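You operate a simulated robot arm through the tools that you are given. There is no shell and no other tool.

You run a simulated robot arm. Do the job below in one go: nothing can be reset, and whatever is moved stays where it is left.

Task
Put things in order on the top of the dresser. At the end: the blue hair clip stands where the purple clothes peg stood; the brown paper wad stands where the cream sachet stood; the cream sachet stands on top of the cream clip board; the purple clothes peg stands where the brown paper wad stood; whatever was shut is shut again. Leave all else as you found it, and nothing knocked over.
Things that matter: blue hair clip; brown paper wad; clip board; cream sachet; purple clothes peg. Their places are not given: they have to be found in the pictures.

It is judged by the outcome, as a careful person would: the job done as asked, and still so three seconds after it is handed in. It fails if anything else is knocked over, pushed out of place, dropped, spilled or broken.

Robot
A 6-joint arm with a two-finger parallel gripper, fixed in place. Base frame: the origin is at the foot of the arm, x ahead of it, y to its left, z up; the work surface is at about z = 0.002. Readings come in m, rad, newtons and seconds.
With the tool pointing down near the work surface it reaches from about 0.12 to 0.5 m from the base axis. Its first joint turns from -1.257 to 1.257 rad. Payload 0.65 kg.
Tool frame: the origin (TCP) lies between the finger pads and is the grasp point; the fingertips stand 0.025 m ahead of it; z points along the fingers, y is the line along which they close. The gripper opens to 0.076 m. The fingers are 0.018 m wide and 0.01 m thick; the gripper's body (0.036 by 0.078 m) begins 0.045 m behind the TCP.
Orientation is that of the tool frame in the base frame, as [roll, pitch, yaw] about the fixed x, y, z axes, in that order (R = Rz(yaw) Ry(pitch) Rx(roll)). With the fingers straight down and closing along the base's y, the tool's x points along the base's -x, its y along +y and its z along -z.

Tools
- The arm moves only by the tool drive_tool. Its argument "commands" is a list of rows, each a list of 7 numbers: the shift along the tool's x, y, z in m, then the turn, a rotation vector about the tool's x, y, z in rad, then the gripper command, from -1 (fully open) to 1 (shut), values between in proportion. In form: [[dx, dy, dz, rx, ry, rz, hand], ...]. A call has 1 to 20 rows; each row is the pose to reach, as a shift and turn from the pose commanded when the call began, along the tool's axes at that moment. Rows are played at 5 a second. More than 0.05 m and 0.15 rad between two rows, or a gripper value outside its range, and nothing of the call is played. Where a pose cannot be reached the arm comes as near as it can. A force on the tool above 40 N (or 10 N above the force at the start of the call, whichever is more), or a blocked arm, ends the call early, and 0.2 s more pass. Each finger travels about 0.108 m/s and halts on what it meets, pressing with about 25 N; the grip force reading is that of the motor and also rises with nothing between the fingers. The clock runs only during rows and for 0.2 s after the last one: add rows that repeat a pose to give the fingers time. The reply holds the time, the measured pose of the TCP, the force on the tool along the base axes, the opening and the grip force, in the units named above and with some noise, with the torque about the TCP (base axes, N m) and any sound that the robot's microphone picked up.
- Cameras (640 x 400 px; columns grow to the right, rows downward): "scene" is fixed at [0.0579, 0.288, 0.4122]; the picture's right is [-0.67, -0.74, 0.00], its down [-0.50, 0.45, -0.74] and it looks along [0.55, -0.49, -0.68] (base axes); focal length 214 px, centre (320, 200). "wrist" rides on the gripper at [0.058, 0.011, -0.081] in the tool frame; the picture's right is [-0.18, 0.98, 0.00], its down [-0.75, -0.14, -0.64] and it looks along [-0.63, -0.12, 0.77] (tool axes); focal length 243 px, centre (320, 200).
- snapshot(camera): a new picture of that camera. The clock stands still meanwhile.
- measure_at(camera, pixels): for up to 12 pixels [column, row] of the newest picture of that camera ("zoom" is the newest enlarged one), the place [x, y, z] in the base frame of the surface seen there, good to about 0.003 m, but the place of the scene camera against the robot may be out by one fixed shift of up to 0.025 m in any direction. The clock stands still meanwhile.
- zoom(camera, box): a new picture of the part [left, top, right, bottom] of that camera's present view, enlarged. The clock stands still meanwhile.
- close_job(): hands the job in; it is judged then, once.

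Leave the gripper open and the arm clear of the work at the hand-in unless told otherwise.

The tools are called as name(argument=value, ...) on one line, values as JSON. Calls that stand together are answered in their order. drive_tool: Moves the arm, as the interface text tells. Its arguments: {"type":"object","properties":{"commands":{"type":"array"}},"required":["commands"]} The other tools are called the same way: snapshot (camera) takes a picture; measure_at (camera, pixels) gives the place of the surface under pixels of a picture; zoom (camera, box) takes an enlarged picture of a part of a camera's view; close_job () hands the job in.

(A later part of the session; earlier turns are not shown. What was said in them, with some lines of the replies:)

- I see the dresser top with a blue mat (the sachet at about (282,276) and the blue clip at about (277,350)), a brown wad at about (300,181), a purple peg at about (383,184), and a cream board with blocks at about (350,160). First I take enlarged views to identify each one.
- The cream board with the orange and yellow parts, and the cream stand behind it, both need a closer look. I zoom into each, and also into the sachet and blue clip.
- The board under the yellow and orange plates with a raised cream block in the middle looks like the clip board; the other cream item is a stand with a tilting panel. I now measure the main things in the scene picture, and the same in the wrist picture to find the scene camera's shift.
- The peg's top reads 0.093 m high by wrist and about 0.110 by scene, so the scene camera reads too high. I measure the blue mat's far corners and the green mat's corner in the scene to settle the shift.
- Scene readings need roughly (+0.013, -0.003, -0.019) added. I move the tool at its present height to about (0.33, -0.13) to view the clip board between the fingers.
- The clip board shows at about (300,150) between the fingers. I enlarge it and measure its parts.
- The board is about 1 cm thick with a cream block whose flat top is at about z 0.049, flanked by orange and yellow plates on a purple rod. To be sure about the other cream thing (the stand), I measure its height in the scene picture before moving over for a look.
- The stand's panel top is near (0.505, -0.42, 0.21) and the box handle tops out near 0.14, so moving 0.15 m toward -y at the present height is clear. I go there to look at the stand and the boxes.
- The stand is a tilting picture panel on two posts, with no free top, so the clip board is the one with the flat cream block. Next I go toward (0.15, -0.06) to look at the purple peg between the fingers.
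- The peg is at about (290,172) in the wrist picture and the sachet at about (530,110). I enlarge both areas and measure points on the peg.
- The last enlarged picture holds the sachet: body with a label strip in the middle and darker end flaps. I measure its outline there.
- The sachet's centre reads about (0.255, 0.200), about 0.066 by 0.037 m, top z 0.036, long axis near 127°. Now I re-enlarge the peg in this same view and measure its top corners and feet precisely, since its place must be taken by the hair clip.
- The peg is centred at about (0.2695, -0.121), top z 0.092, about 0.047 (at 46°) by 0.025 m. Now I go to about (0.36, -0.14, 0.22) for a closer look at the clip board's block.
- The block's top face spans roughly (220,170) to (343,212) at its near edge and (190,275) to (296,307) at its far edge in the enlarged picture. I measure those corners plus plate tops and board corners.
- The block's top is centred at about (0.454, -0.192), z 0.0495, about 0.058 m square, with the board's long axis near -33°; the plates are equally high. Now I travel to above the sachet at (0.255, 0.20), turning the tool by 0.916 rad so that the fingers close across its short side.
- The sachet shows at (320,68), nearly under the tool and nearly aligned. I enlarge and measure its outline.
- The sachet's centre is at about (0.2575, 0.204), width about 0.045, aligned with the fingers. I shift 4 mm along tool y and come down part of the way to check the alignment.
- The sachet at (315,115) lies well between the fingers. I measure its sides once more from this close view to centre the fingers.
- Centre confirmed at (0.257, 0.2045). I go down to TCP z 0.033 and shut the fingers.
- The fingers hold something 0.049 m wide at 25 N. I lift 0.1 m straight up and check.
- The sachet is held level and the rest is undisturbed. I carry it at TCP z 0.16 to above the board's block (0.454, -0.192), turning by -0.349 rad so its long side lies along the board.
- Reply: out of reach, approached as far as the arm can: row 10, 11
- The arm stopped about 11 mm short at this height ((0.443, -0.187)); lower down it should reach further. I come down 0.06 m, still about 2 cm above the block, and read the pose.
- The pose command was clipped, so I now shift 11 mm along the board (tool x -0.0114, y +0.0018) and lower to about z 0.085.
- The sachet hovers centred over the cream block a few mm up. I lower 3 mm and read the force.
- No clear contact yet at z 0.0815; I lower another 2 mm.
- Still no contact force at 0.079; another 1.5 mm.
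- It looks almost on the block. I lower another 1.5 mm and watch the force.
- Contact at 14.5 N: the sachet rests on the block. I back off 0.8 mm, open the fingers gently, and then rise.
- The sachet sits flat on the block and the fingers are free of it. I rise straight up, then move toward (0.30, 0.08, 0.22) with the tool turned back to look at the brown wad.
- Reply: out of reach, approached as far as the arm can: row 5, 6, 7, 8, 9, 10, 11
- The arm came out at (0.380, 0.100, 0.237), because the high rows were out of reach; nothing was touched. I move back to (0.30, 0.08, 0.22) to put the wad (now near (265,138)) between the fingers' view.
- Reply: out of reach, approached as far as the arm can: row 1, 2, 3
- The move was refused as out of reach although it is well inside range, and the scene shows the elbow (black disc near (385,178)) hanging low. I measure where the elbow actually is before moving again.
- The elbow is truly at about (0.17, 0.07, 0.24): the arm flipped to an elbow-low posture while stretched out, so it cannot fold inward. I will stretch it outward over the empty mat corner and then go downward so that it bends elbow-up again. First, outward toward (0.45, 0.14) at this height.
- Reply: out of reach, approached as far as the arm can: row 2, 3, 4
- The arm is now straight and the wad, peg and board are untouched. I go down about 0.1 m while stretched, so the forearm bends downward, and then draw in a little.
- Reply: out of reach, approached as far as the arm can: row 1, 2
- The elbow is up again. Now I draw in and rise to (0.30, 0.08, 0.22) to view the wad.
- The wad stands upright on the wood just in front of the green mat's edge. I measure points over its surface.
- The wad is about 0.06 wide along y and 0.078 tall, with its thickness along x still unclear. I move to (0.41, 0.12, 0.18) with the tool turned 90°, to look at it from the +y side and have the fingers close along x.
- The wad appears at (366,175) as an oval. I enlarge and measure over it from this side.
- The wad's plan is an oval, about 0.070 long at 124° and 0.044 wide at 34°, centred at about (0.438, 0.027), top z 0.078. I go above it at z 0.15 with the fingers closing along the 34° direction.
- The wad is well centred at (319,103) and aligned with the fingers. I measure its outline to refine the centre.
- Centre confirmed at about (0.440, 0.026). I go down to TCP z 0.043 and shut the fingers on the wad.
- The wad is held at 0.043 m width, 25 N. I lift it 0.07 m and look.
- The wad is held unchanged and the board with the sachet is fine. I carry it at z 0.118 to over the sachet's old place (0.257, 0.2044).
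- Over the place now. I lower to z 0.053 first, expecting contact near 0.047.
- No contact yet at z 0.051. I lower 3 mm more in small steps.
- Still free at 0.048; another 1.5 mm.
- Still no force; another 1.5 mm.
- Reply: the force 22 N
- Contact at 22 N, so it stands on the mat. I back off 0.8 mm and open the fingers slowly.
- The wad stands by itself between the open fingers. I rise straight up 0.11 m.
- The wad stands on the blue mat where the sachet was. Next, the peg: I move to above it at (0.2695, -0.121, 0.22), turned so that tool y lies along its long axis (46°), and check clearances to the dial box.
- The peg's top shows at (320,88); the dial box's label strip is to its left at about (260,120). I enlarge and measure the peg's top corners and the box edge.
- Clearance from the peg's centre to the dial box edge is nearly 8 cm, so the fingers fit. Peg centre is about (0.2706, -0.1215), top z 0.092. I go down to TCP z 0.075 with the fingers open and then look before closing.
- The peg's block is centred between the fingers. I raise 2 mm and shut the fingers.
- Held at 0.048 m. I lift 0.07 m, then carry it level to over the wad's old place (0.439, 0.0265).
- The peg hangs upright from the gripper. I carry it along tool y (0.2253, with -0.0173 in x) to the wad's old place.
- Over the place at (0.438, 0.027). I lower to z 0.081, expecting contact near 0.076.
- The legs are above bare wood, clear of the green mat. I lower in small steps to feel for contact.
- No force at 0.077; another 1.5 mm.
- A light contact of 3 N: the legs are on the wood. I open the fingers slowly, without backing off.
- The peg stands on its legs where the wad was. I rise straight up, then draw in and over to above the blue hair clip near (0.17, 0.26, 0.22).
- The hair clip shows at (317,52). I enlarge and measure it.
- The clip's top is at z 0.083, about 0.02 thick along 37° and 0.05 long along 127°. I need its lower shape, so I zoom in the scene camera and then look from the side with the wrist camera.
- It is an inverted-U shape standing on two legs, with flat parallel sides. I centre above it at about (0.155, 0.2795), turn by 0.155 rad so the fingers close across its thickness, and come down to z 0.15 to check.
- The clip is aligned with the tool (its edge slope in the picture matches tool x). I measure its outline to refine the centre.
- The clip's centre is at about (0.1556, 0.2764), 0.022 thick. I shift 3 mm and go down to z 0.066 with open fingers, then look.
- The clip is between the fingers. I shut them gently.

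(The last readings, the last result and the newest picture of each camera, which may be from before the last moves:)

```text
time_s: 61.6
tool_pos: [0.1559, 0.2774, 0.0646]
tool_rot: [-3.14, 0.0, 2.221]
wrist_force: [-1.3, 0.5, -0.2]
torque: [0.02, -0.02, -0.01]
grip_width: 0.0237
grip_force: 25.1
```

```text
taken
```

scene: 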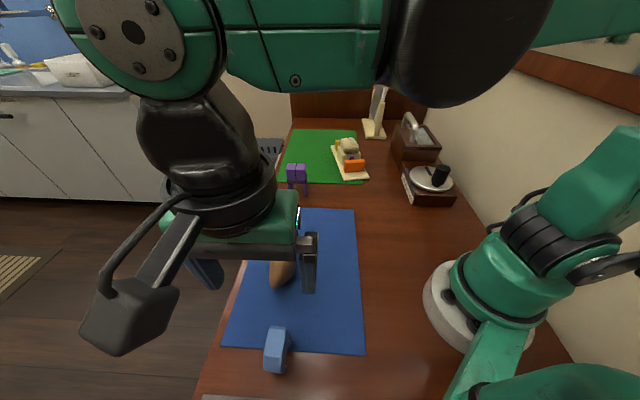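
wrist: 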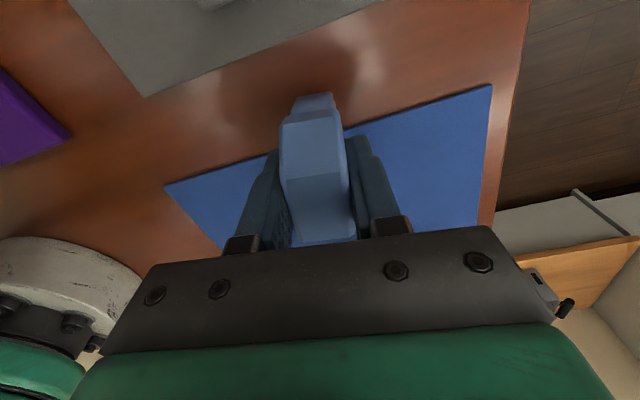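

Held at 0.024 m. I lift 0.1 m and check.

drive_tool(commands=[[0, 0, -0.01, 0, 0, 0, 1], [0, 0, -0.035, 0, 0, 0, 1], [0, 0, -0.07, 0, 0, 0, 1], [0, 0, -0.105, 0, 0, 0, 1], [0, 0, -0.105, 0, 0, 0, 1]])

snapshot(camera="wrist")

snapshot(camera="scene")

```text
time_s: 62.8
tool_pos: [0.1575, 0.2764, 0.1723]
tool_rot: [3.141, 0.0, 2.218]
wrist_force: [0.2, 0.5, 0.2]
torque: [0.01, -0.02, -0.01]
grip_width: 0.0235
grip_force: 25.0
```

```text
taken
```

wrist: 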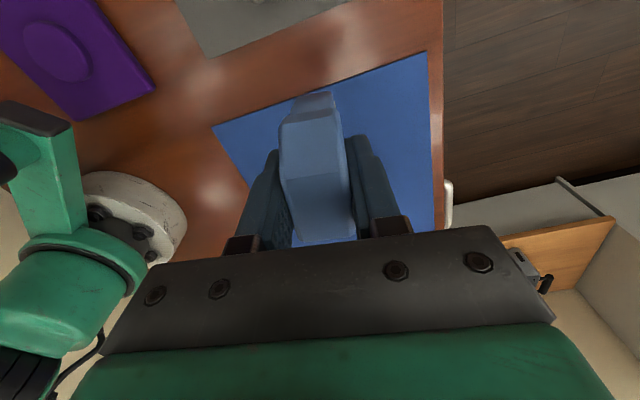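

```text
taken
```

scene: 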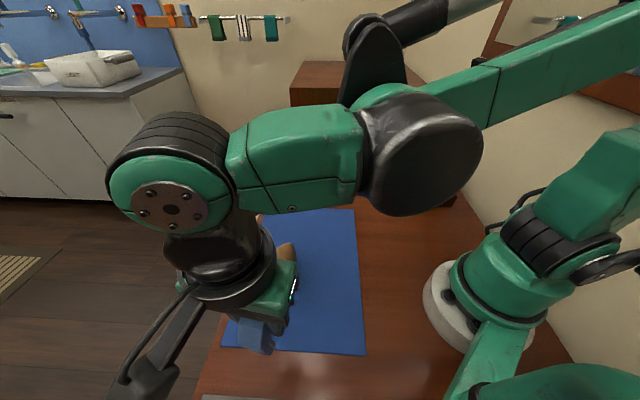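

The clip hangs level. I carry it at z 0.17 to over the peg's old place (0.2706, -0.1215).

drive_tool(commands=[[-0.0386, -0.0149, 0, 0, 0, 0, 1], [-0.0772, -0.0299, 0, 0, 0, 0, 1], [-0.1158, -0.0448, 0, 0, 0, 0, 1], [-0.1544, -0.0597, 0, 0, 0, 0, 1], [-0.193, -0.0747, 0, 0, 0, 0, 1], [-0.2317, -0.0896, 0, 0, 0, 0, 1], [-0.2703, -0.1045, 0, 0, 0, 0, 1], [-0.3089, -0.1194, 0, 0, 0, 0, 1], [-0.3475, -0.1344, 0, 0, 0, 0, 1], [-0.3861, -0.1493, 0, 0, 0, 0, 1], [-0.3861, -0.1493, 0, 0, 0, 0, 1]])

snapshot(camera="wrist")

snapshot(camera="scene")

```text
time_s: 65.2
tool_pos: [0.2699, -0.121, 0.171]
tool_rot: [3.141, 0.001, 2.218]
wrist_force: [-0.3, -0.1, -0.2]
torque: [-0.01, 0.02, -0.01]
grip_width: 0.0232
grip_force: 24.9
```

```text
taken
```

wrist: 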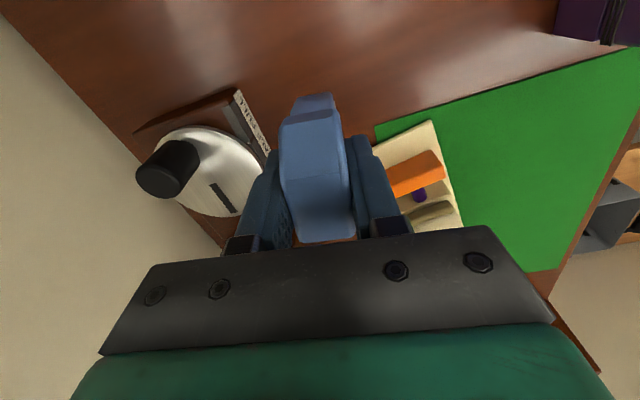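

```text
taken
```

scene: 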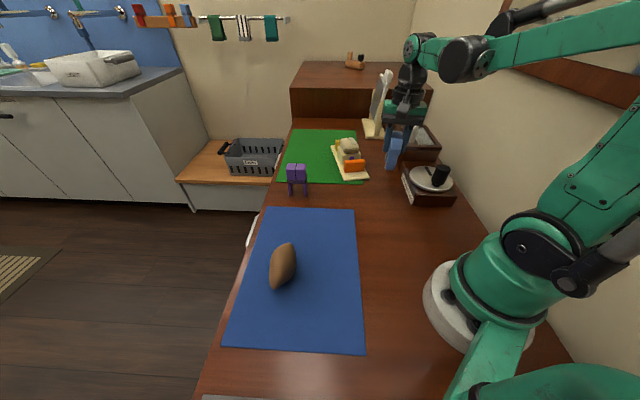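

Everything is still in place and the clip is over the peg's old spot. I lower to z 0.070, expecting contact near 0.064.

drive_tool(commands=[[0, 0, 0.035, 0, 0, 0, 1], [0, 0, 0.07, 0, 0, 0, 1], [0, 0, 0.092, 0, 0, 0, 1], [0, 0, 0.1, 0, 0, 0, 1], [0, 0, 0.1, 0, 0, 0, 1]])

zoom(camera="scene", box=[340, 110, 440, 210])

```text
time_s: 66.4
tool_pos: [0.2702, -0.1225, 0.0705]
tool_rot: [-3.141, -0.001, 2.219]
wrist_force: [0.9, 0.1, 0.5]
torque: [-0.02, 0.0, 0.01]
grip_width: 0.0232
grip_force: 24.9
```

```text
4.00 times, centred on (390, 160) of scene
```

zoom: 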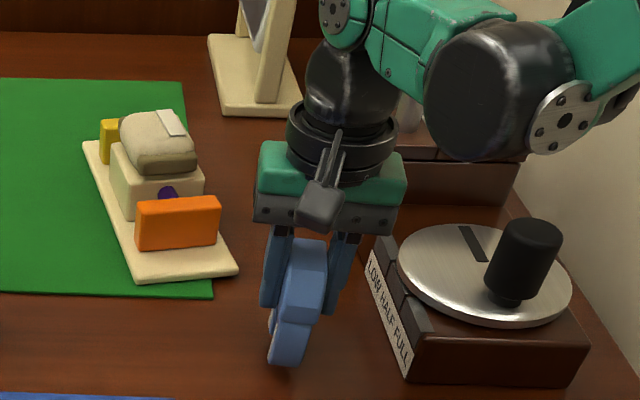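

The clip is just above the wood with clear room around it. I lower in 1 mm steps to feel for contact.

drive_tool(commands=[[0, 0, 0.001, 0, 0, 0, 1], [0, 0, 0.002, 0, 0, 0, 1], [0, 0, 0.003, 0, 0, 0, 1], [0, 0, 0.003, 0, 0, 0, 1]])

```text
time_s: 67.4
tool_pos: [0.2715, -0.1225, 0.0679]
tool_rot: [-3.14, 0.0, 2.218]
wrist_force: [0.3, 0.3, -0.5]
torque: [-0.01, 0.01, -0.01]
grip_width: 0.0234
grip_force: 25.4
```

No contact yet at 0.068; 2 mm more.

drive_tool(commands=[[0, 0, 0.001, 0, 0, 0, 1], [0, 0, 0.002, 0, 0, 0, 1], [0, 0, 0.002, 0, 0, 0, 1]])

```text
time_s: 68.2
tool_pos: [0.2724, -0.121, 0.0673]
tool_rot: [3.14, 0.003, 2.219]
wrist_force: [0.8, -0.3, -0.3]
torque: [0.01, 0.01, 0.01]
grip_width: 0.0232
grip_force: 24.9
```

Still free; 1.5 mm more.

drive_tool(commands=[[0, 0, 0.0008, 0, 0, 0, 1], [0, 0, 0.0015, 0, 0, 0, 1], [0, 0, 0.0015, 0, 0, 0, 1]])

```text
time_s: 69.0
tool_pos: [0.2721, -0.1214, 0.0647]
tool_rot: [-3.141, 0.001, 2.22]
wrist_force: [-0.1, -1.6, 22.1]
torque: [0.15, 0.21, 0.03]
grip_width: 0.0238
grip_force: 25.0
```

Contact at 22 N. I back off 0.8 mm and open slowly, so the clip settles on both legs.

drive_tool(commands=[[0, 0, -0.0008, 0, 0, 0, 1], [0, 0, -0.0008, 0, 0, 0, 0.3], [0, 0, -0.0008, 0, 0, 0, 0.2], [0, 0, -0.0008, 0, 0, 0, 0], [0, 0, -0.0008, 0, 0, 0, -0.4], [0, 0, -0.0008, 0, 0, 0, -1], [0, 0, -0.0008, 0, 0, 0, -1]])

snapshot(camera="wrist")

zoom(camera="scene", box=[340, 110, 440, 210])

```text
time_s: 70.6
tool_pos: [0.2714, -0.1207, 0.0637]
tool_rot: [3.14, 0.0, 2.218]
wrist_force: [-0.2, -0.1, -0.3]
torque: [0.0, -0.02, 0.0]
grip_width: 0.0762
grip_force: 0.0
```

```text
taken
```

wrist: 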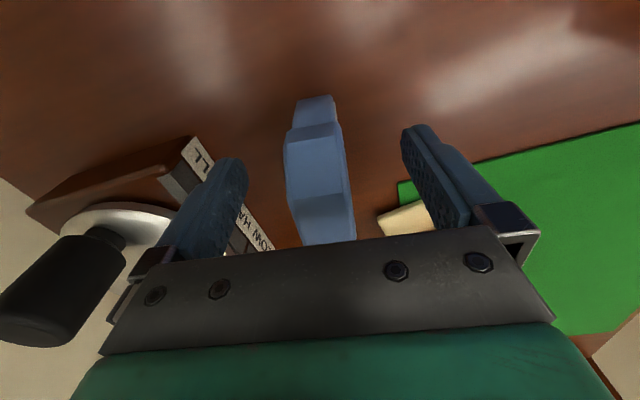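

```text
4.00 times, centred on (390, 160) of scene
```

zoom: 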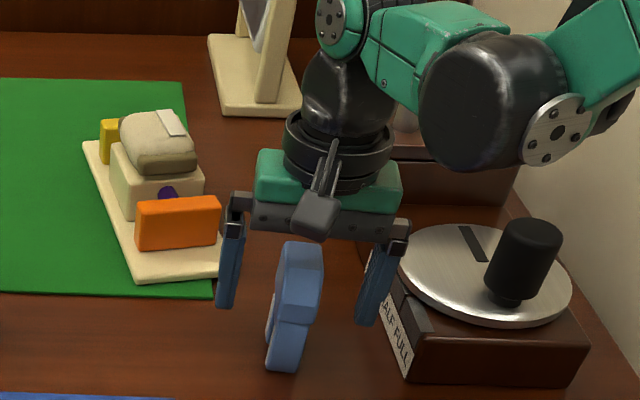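

The clip stands by itself. I rise straight up to z 0.24.

drive_tool(commands=[[0, 0, -0.02, 0, 0, 0, -1], [0, 0, -0.05, 0, 0, 0, -1], [0, 0, -0.09, 0, 0, 0, -1], [0, 0, -0.13, 0, 0, 0, -1], [0, 0, -0.17, 0, 0, 0, -1], [0, 0, -0.17, 0, 0, 0, -1]])

snapshot(camera="wrist")

snapshot(camera="scene")

```text
time_s: 72.0
tool_pos: [0.2704, -0.1213, 0.2373]
tool_rot: [-3.141, -0.001, 2.218]
wrist_force: [-0.1, 0.2, 0.4]
torque: [-0.03, -0.01, 0.0]
grip_width: 0.0758
grip_force: 0.0
```

```text
taken
```

wrist: 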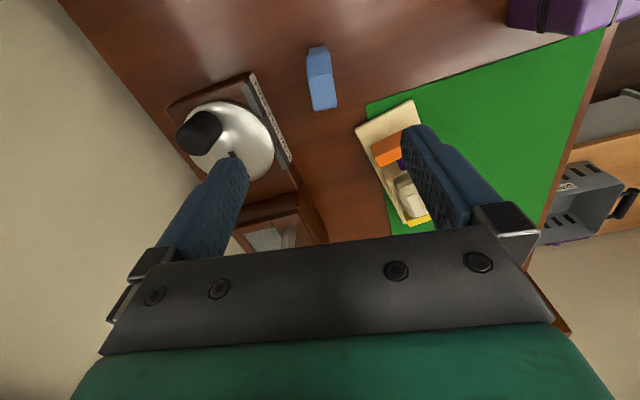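

```text
taken
```

scene: 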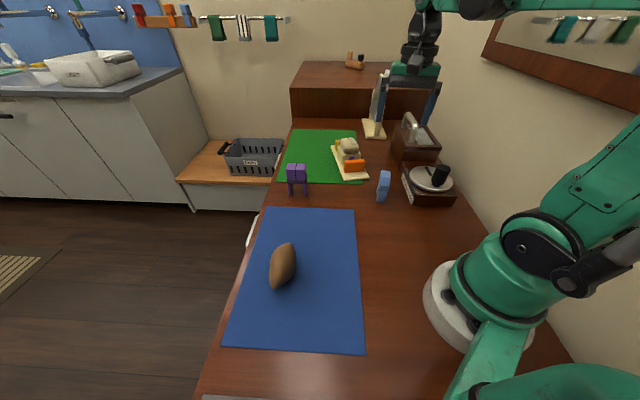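

All four are in their places. I move the arm back to about its starting spot (0.29, 0.07, 0.26), clear of everything, to check the final state.

drive_tool(commands=[[0.028, 0.027, -0.005, 0, 0, -0.1, -1], [0.056, 0.054, -0.01, 0, 0, -0.2, -1], [0.084, 0.081, -0.015, 0, 0, -0.3, -1], [0.112, 0.108, -0.02, 0, 0, -0.4, -1], [0.14, 0.135, -0.022, 0, 0, -0.54, -1], [0.14, 0.135, -0.022, 0, 0, -0.68, -1], [0.14, 0.135, -0.022, 0, 0, -0.82, -1], [0.14, 0.135, -0.022, 0, 0, -0.924, -1], [0.14, 0.135, -0.022, 0, 0, -0.924, -1]])

snapshot(camera="wrist")

snapshot(camera="scene")

```text
time_s: 74.0
tool_pos: [0.2938, 0.0714, 0.2577]
tool_rot: [3.141, 0.002, 3.141]
wrist_force: [-0.3, 0.2, -0.5]
torque: [-0.02, 0.02, -0.05]
grip_width: 0.0761
grip_force: 0.1
```

```text
taken
```

wrist: 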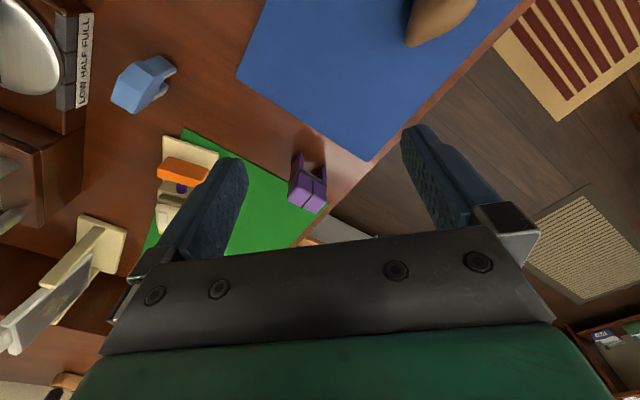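

```text
taken
```

scene: 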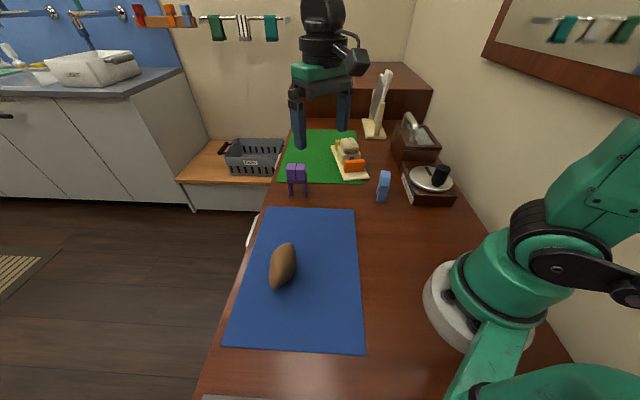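

I compare enlarged views with the starting ones to make sure the board's plates, the dial, the boxes and the stand are unchanged, and that each item stands upright.

zoom(camera="scene", box=[270, 100, 470, 225])

zoom(camera="scene", box=[220, 220, 380, 380])

measure_at(camera="scene", pixels=[[384, 175], [292, 170], [302, 170], [283, 255], [280, 275], [348, 146], [354, 166], [437, 172], [391, 78], [408, 117]])

```text
3.20 times, centred on (370, 162) of scene
```

zoom: 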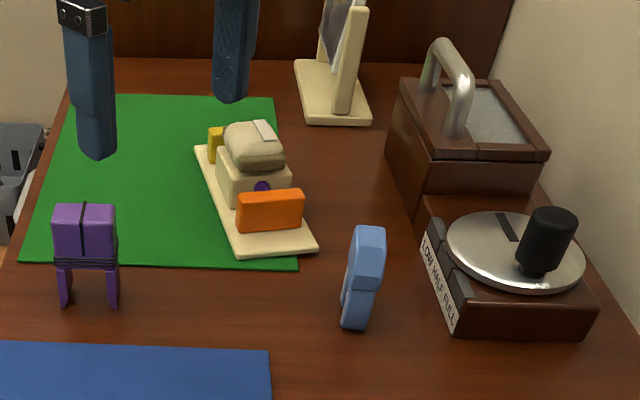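

```text
2.50 times, centred on (300, 300) of scene
```

zoom: 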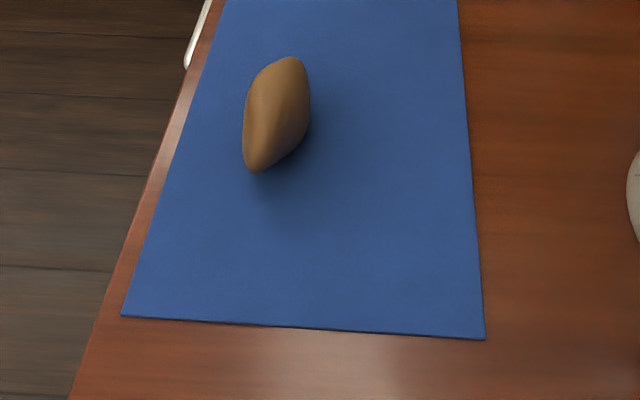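

```text
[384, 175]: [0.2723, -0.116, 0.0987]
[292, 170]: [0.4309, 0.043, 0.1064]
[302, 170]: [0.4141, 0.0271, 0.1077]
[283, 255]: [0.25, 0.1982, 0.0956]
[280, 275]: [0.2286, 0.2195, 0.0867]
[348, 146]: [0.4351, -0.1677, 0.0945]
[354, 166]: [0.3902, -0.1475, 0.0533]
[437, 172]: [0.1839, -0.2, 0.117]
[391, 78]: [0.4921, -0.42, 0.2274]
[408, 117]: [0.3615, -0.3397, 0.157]
```

All four items stand where asked. The clip is at the peg's place, the wad at the sachet's place, the sachet on the board's block, and the peg at the wad's place. The dial, boxes, stand and board plates read the same as at the start, nothing was opened, and the gripper is open with the arm clear. I hand the job in.

close_job()

```text
The job is handed in.
```

The dresser top is in order and I've handed the job in; the result has not come back yet. In the last pictures every item was standing upright in its new place:

- **Cream sachet:** lies flat on the raised block in the middle of the cream clip board. I took the clip board to be the board with the orange and yellow plates, because the other cream thing is a stand with a tilting panel and no free top.
- **Brown paper wad:** stands on the blue mat where the sachet was.
- **Purple clothes peg:** stands on its legs where the wad was, on bare wood clear of the green mat.
- **Blue hair clip:** stands on its two legs where the peg was.

Nothing was opened, so there was nothing to shut again. The dial, the handled box, the stand and the orange plate measured the same as at the start, to within a few mm. The yellow plate looked unmoved in the pictures.

Partway through, while coming away from the clip board, the arm bent into a posture that it could not fold back from. I stretched it out over empty space to free it, and nothing was touched. The gripper is open and the arm is parked near where it started.
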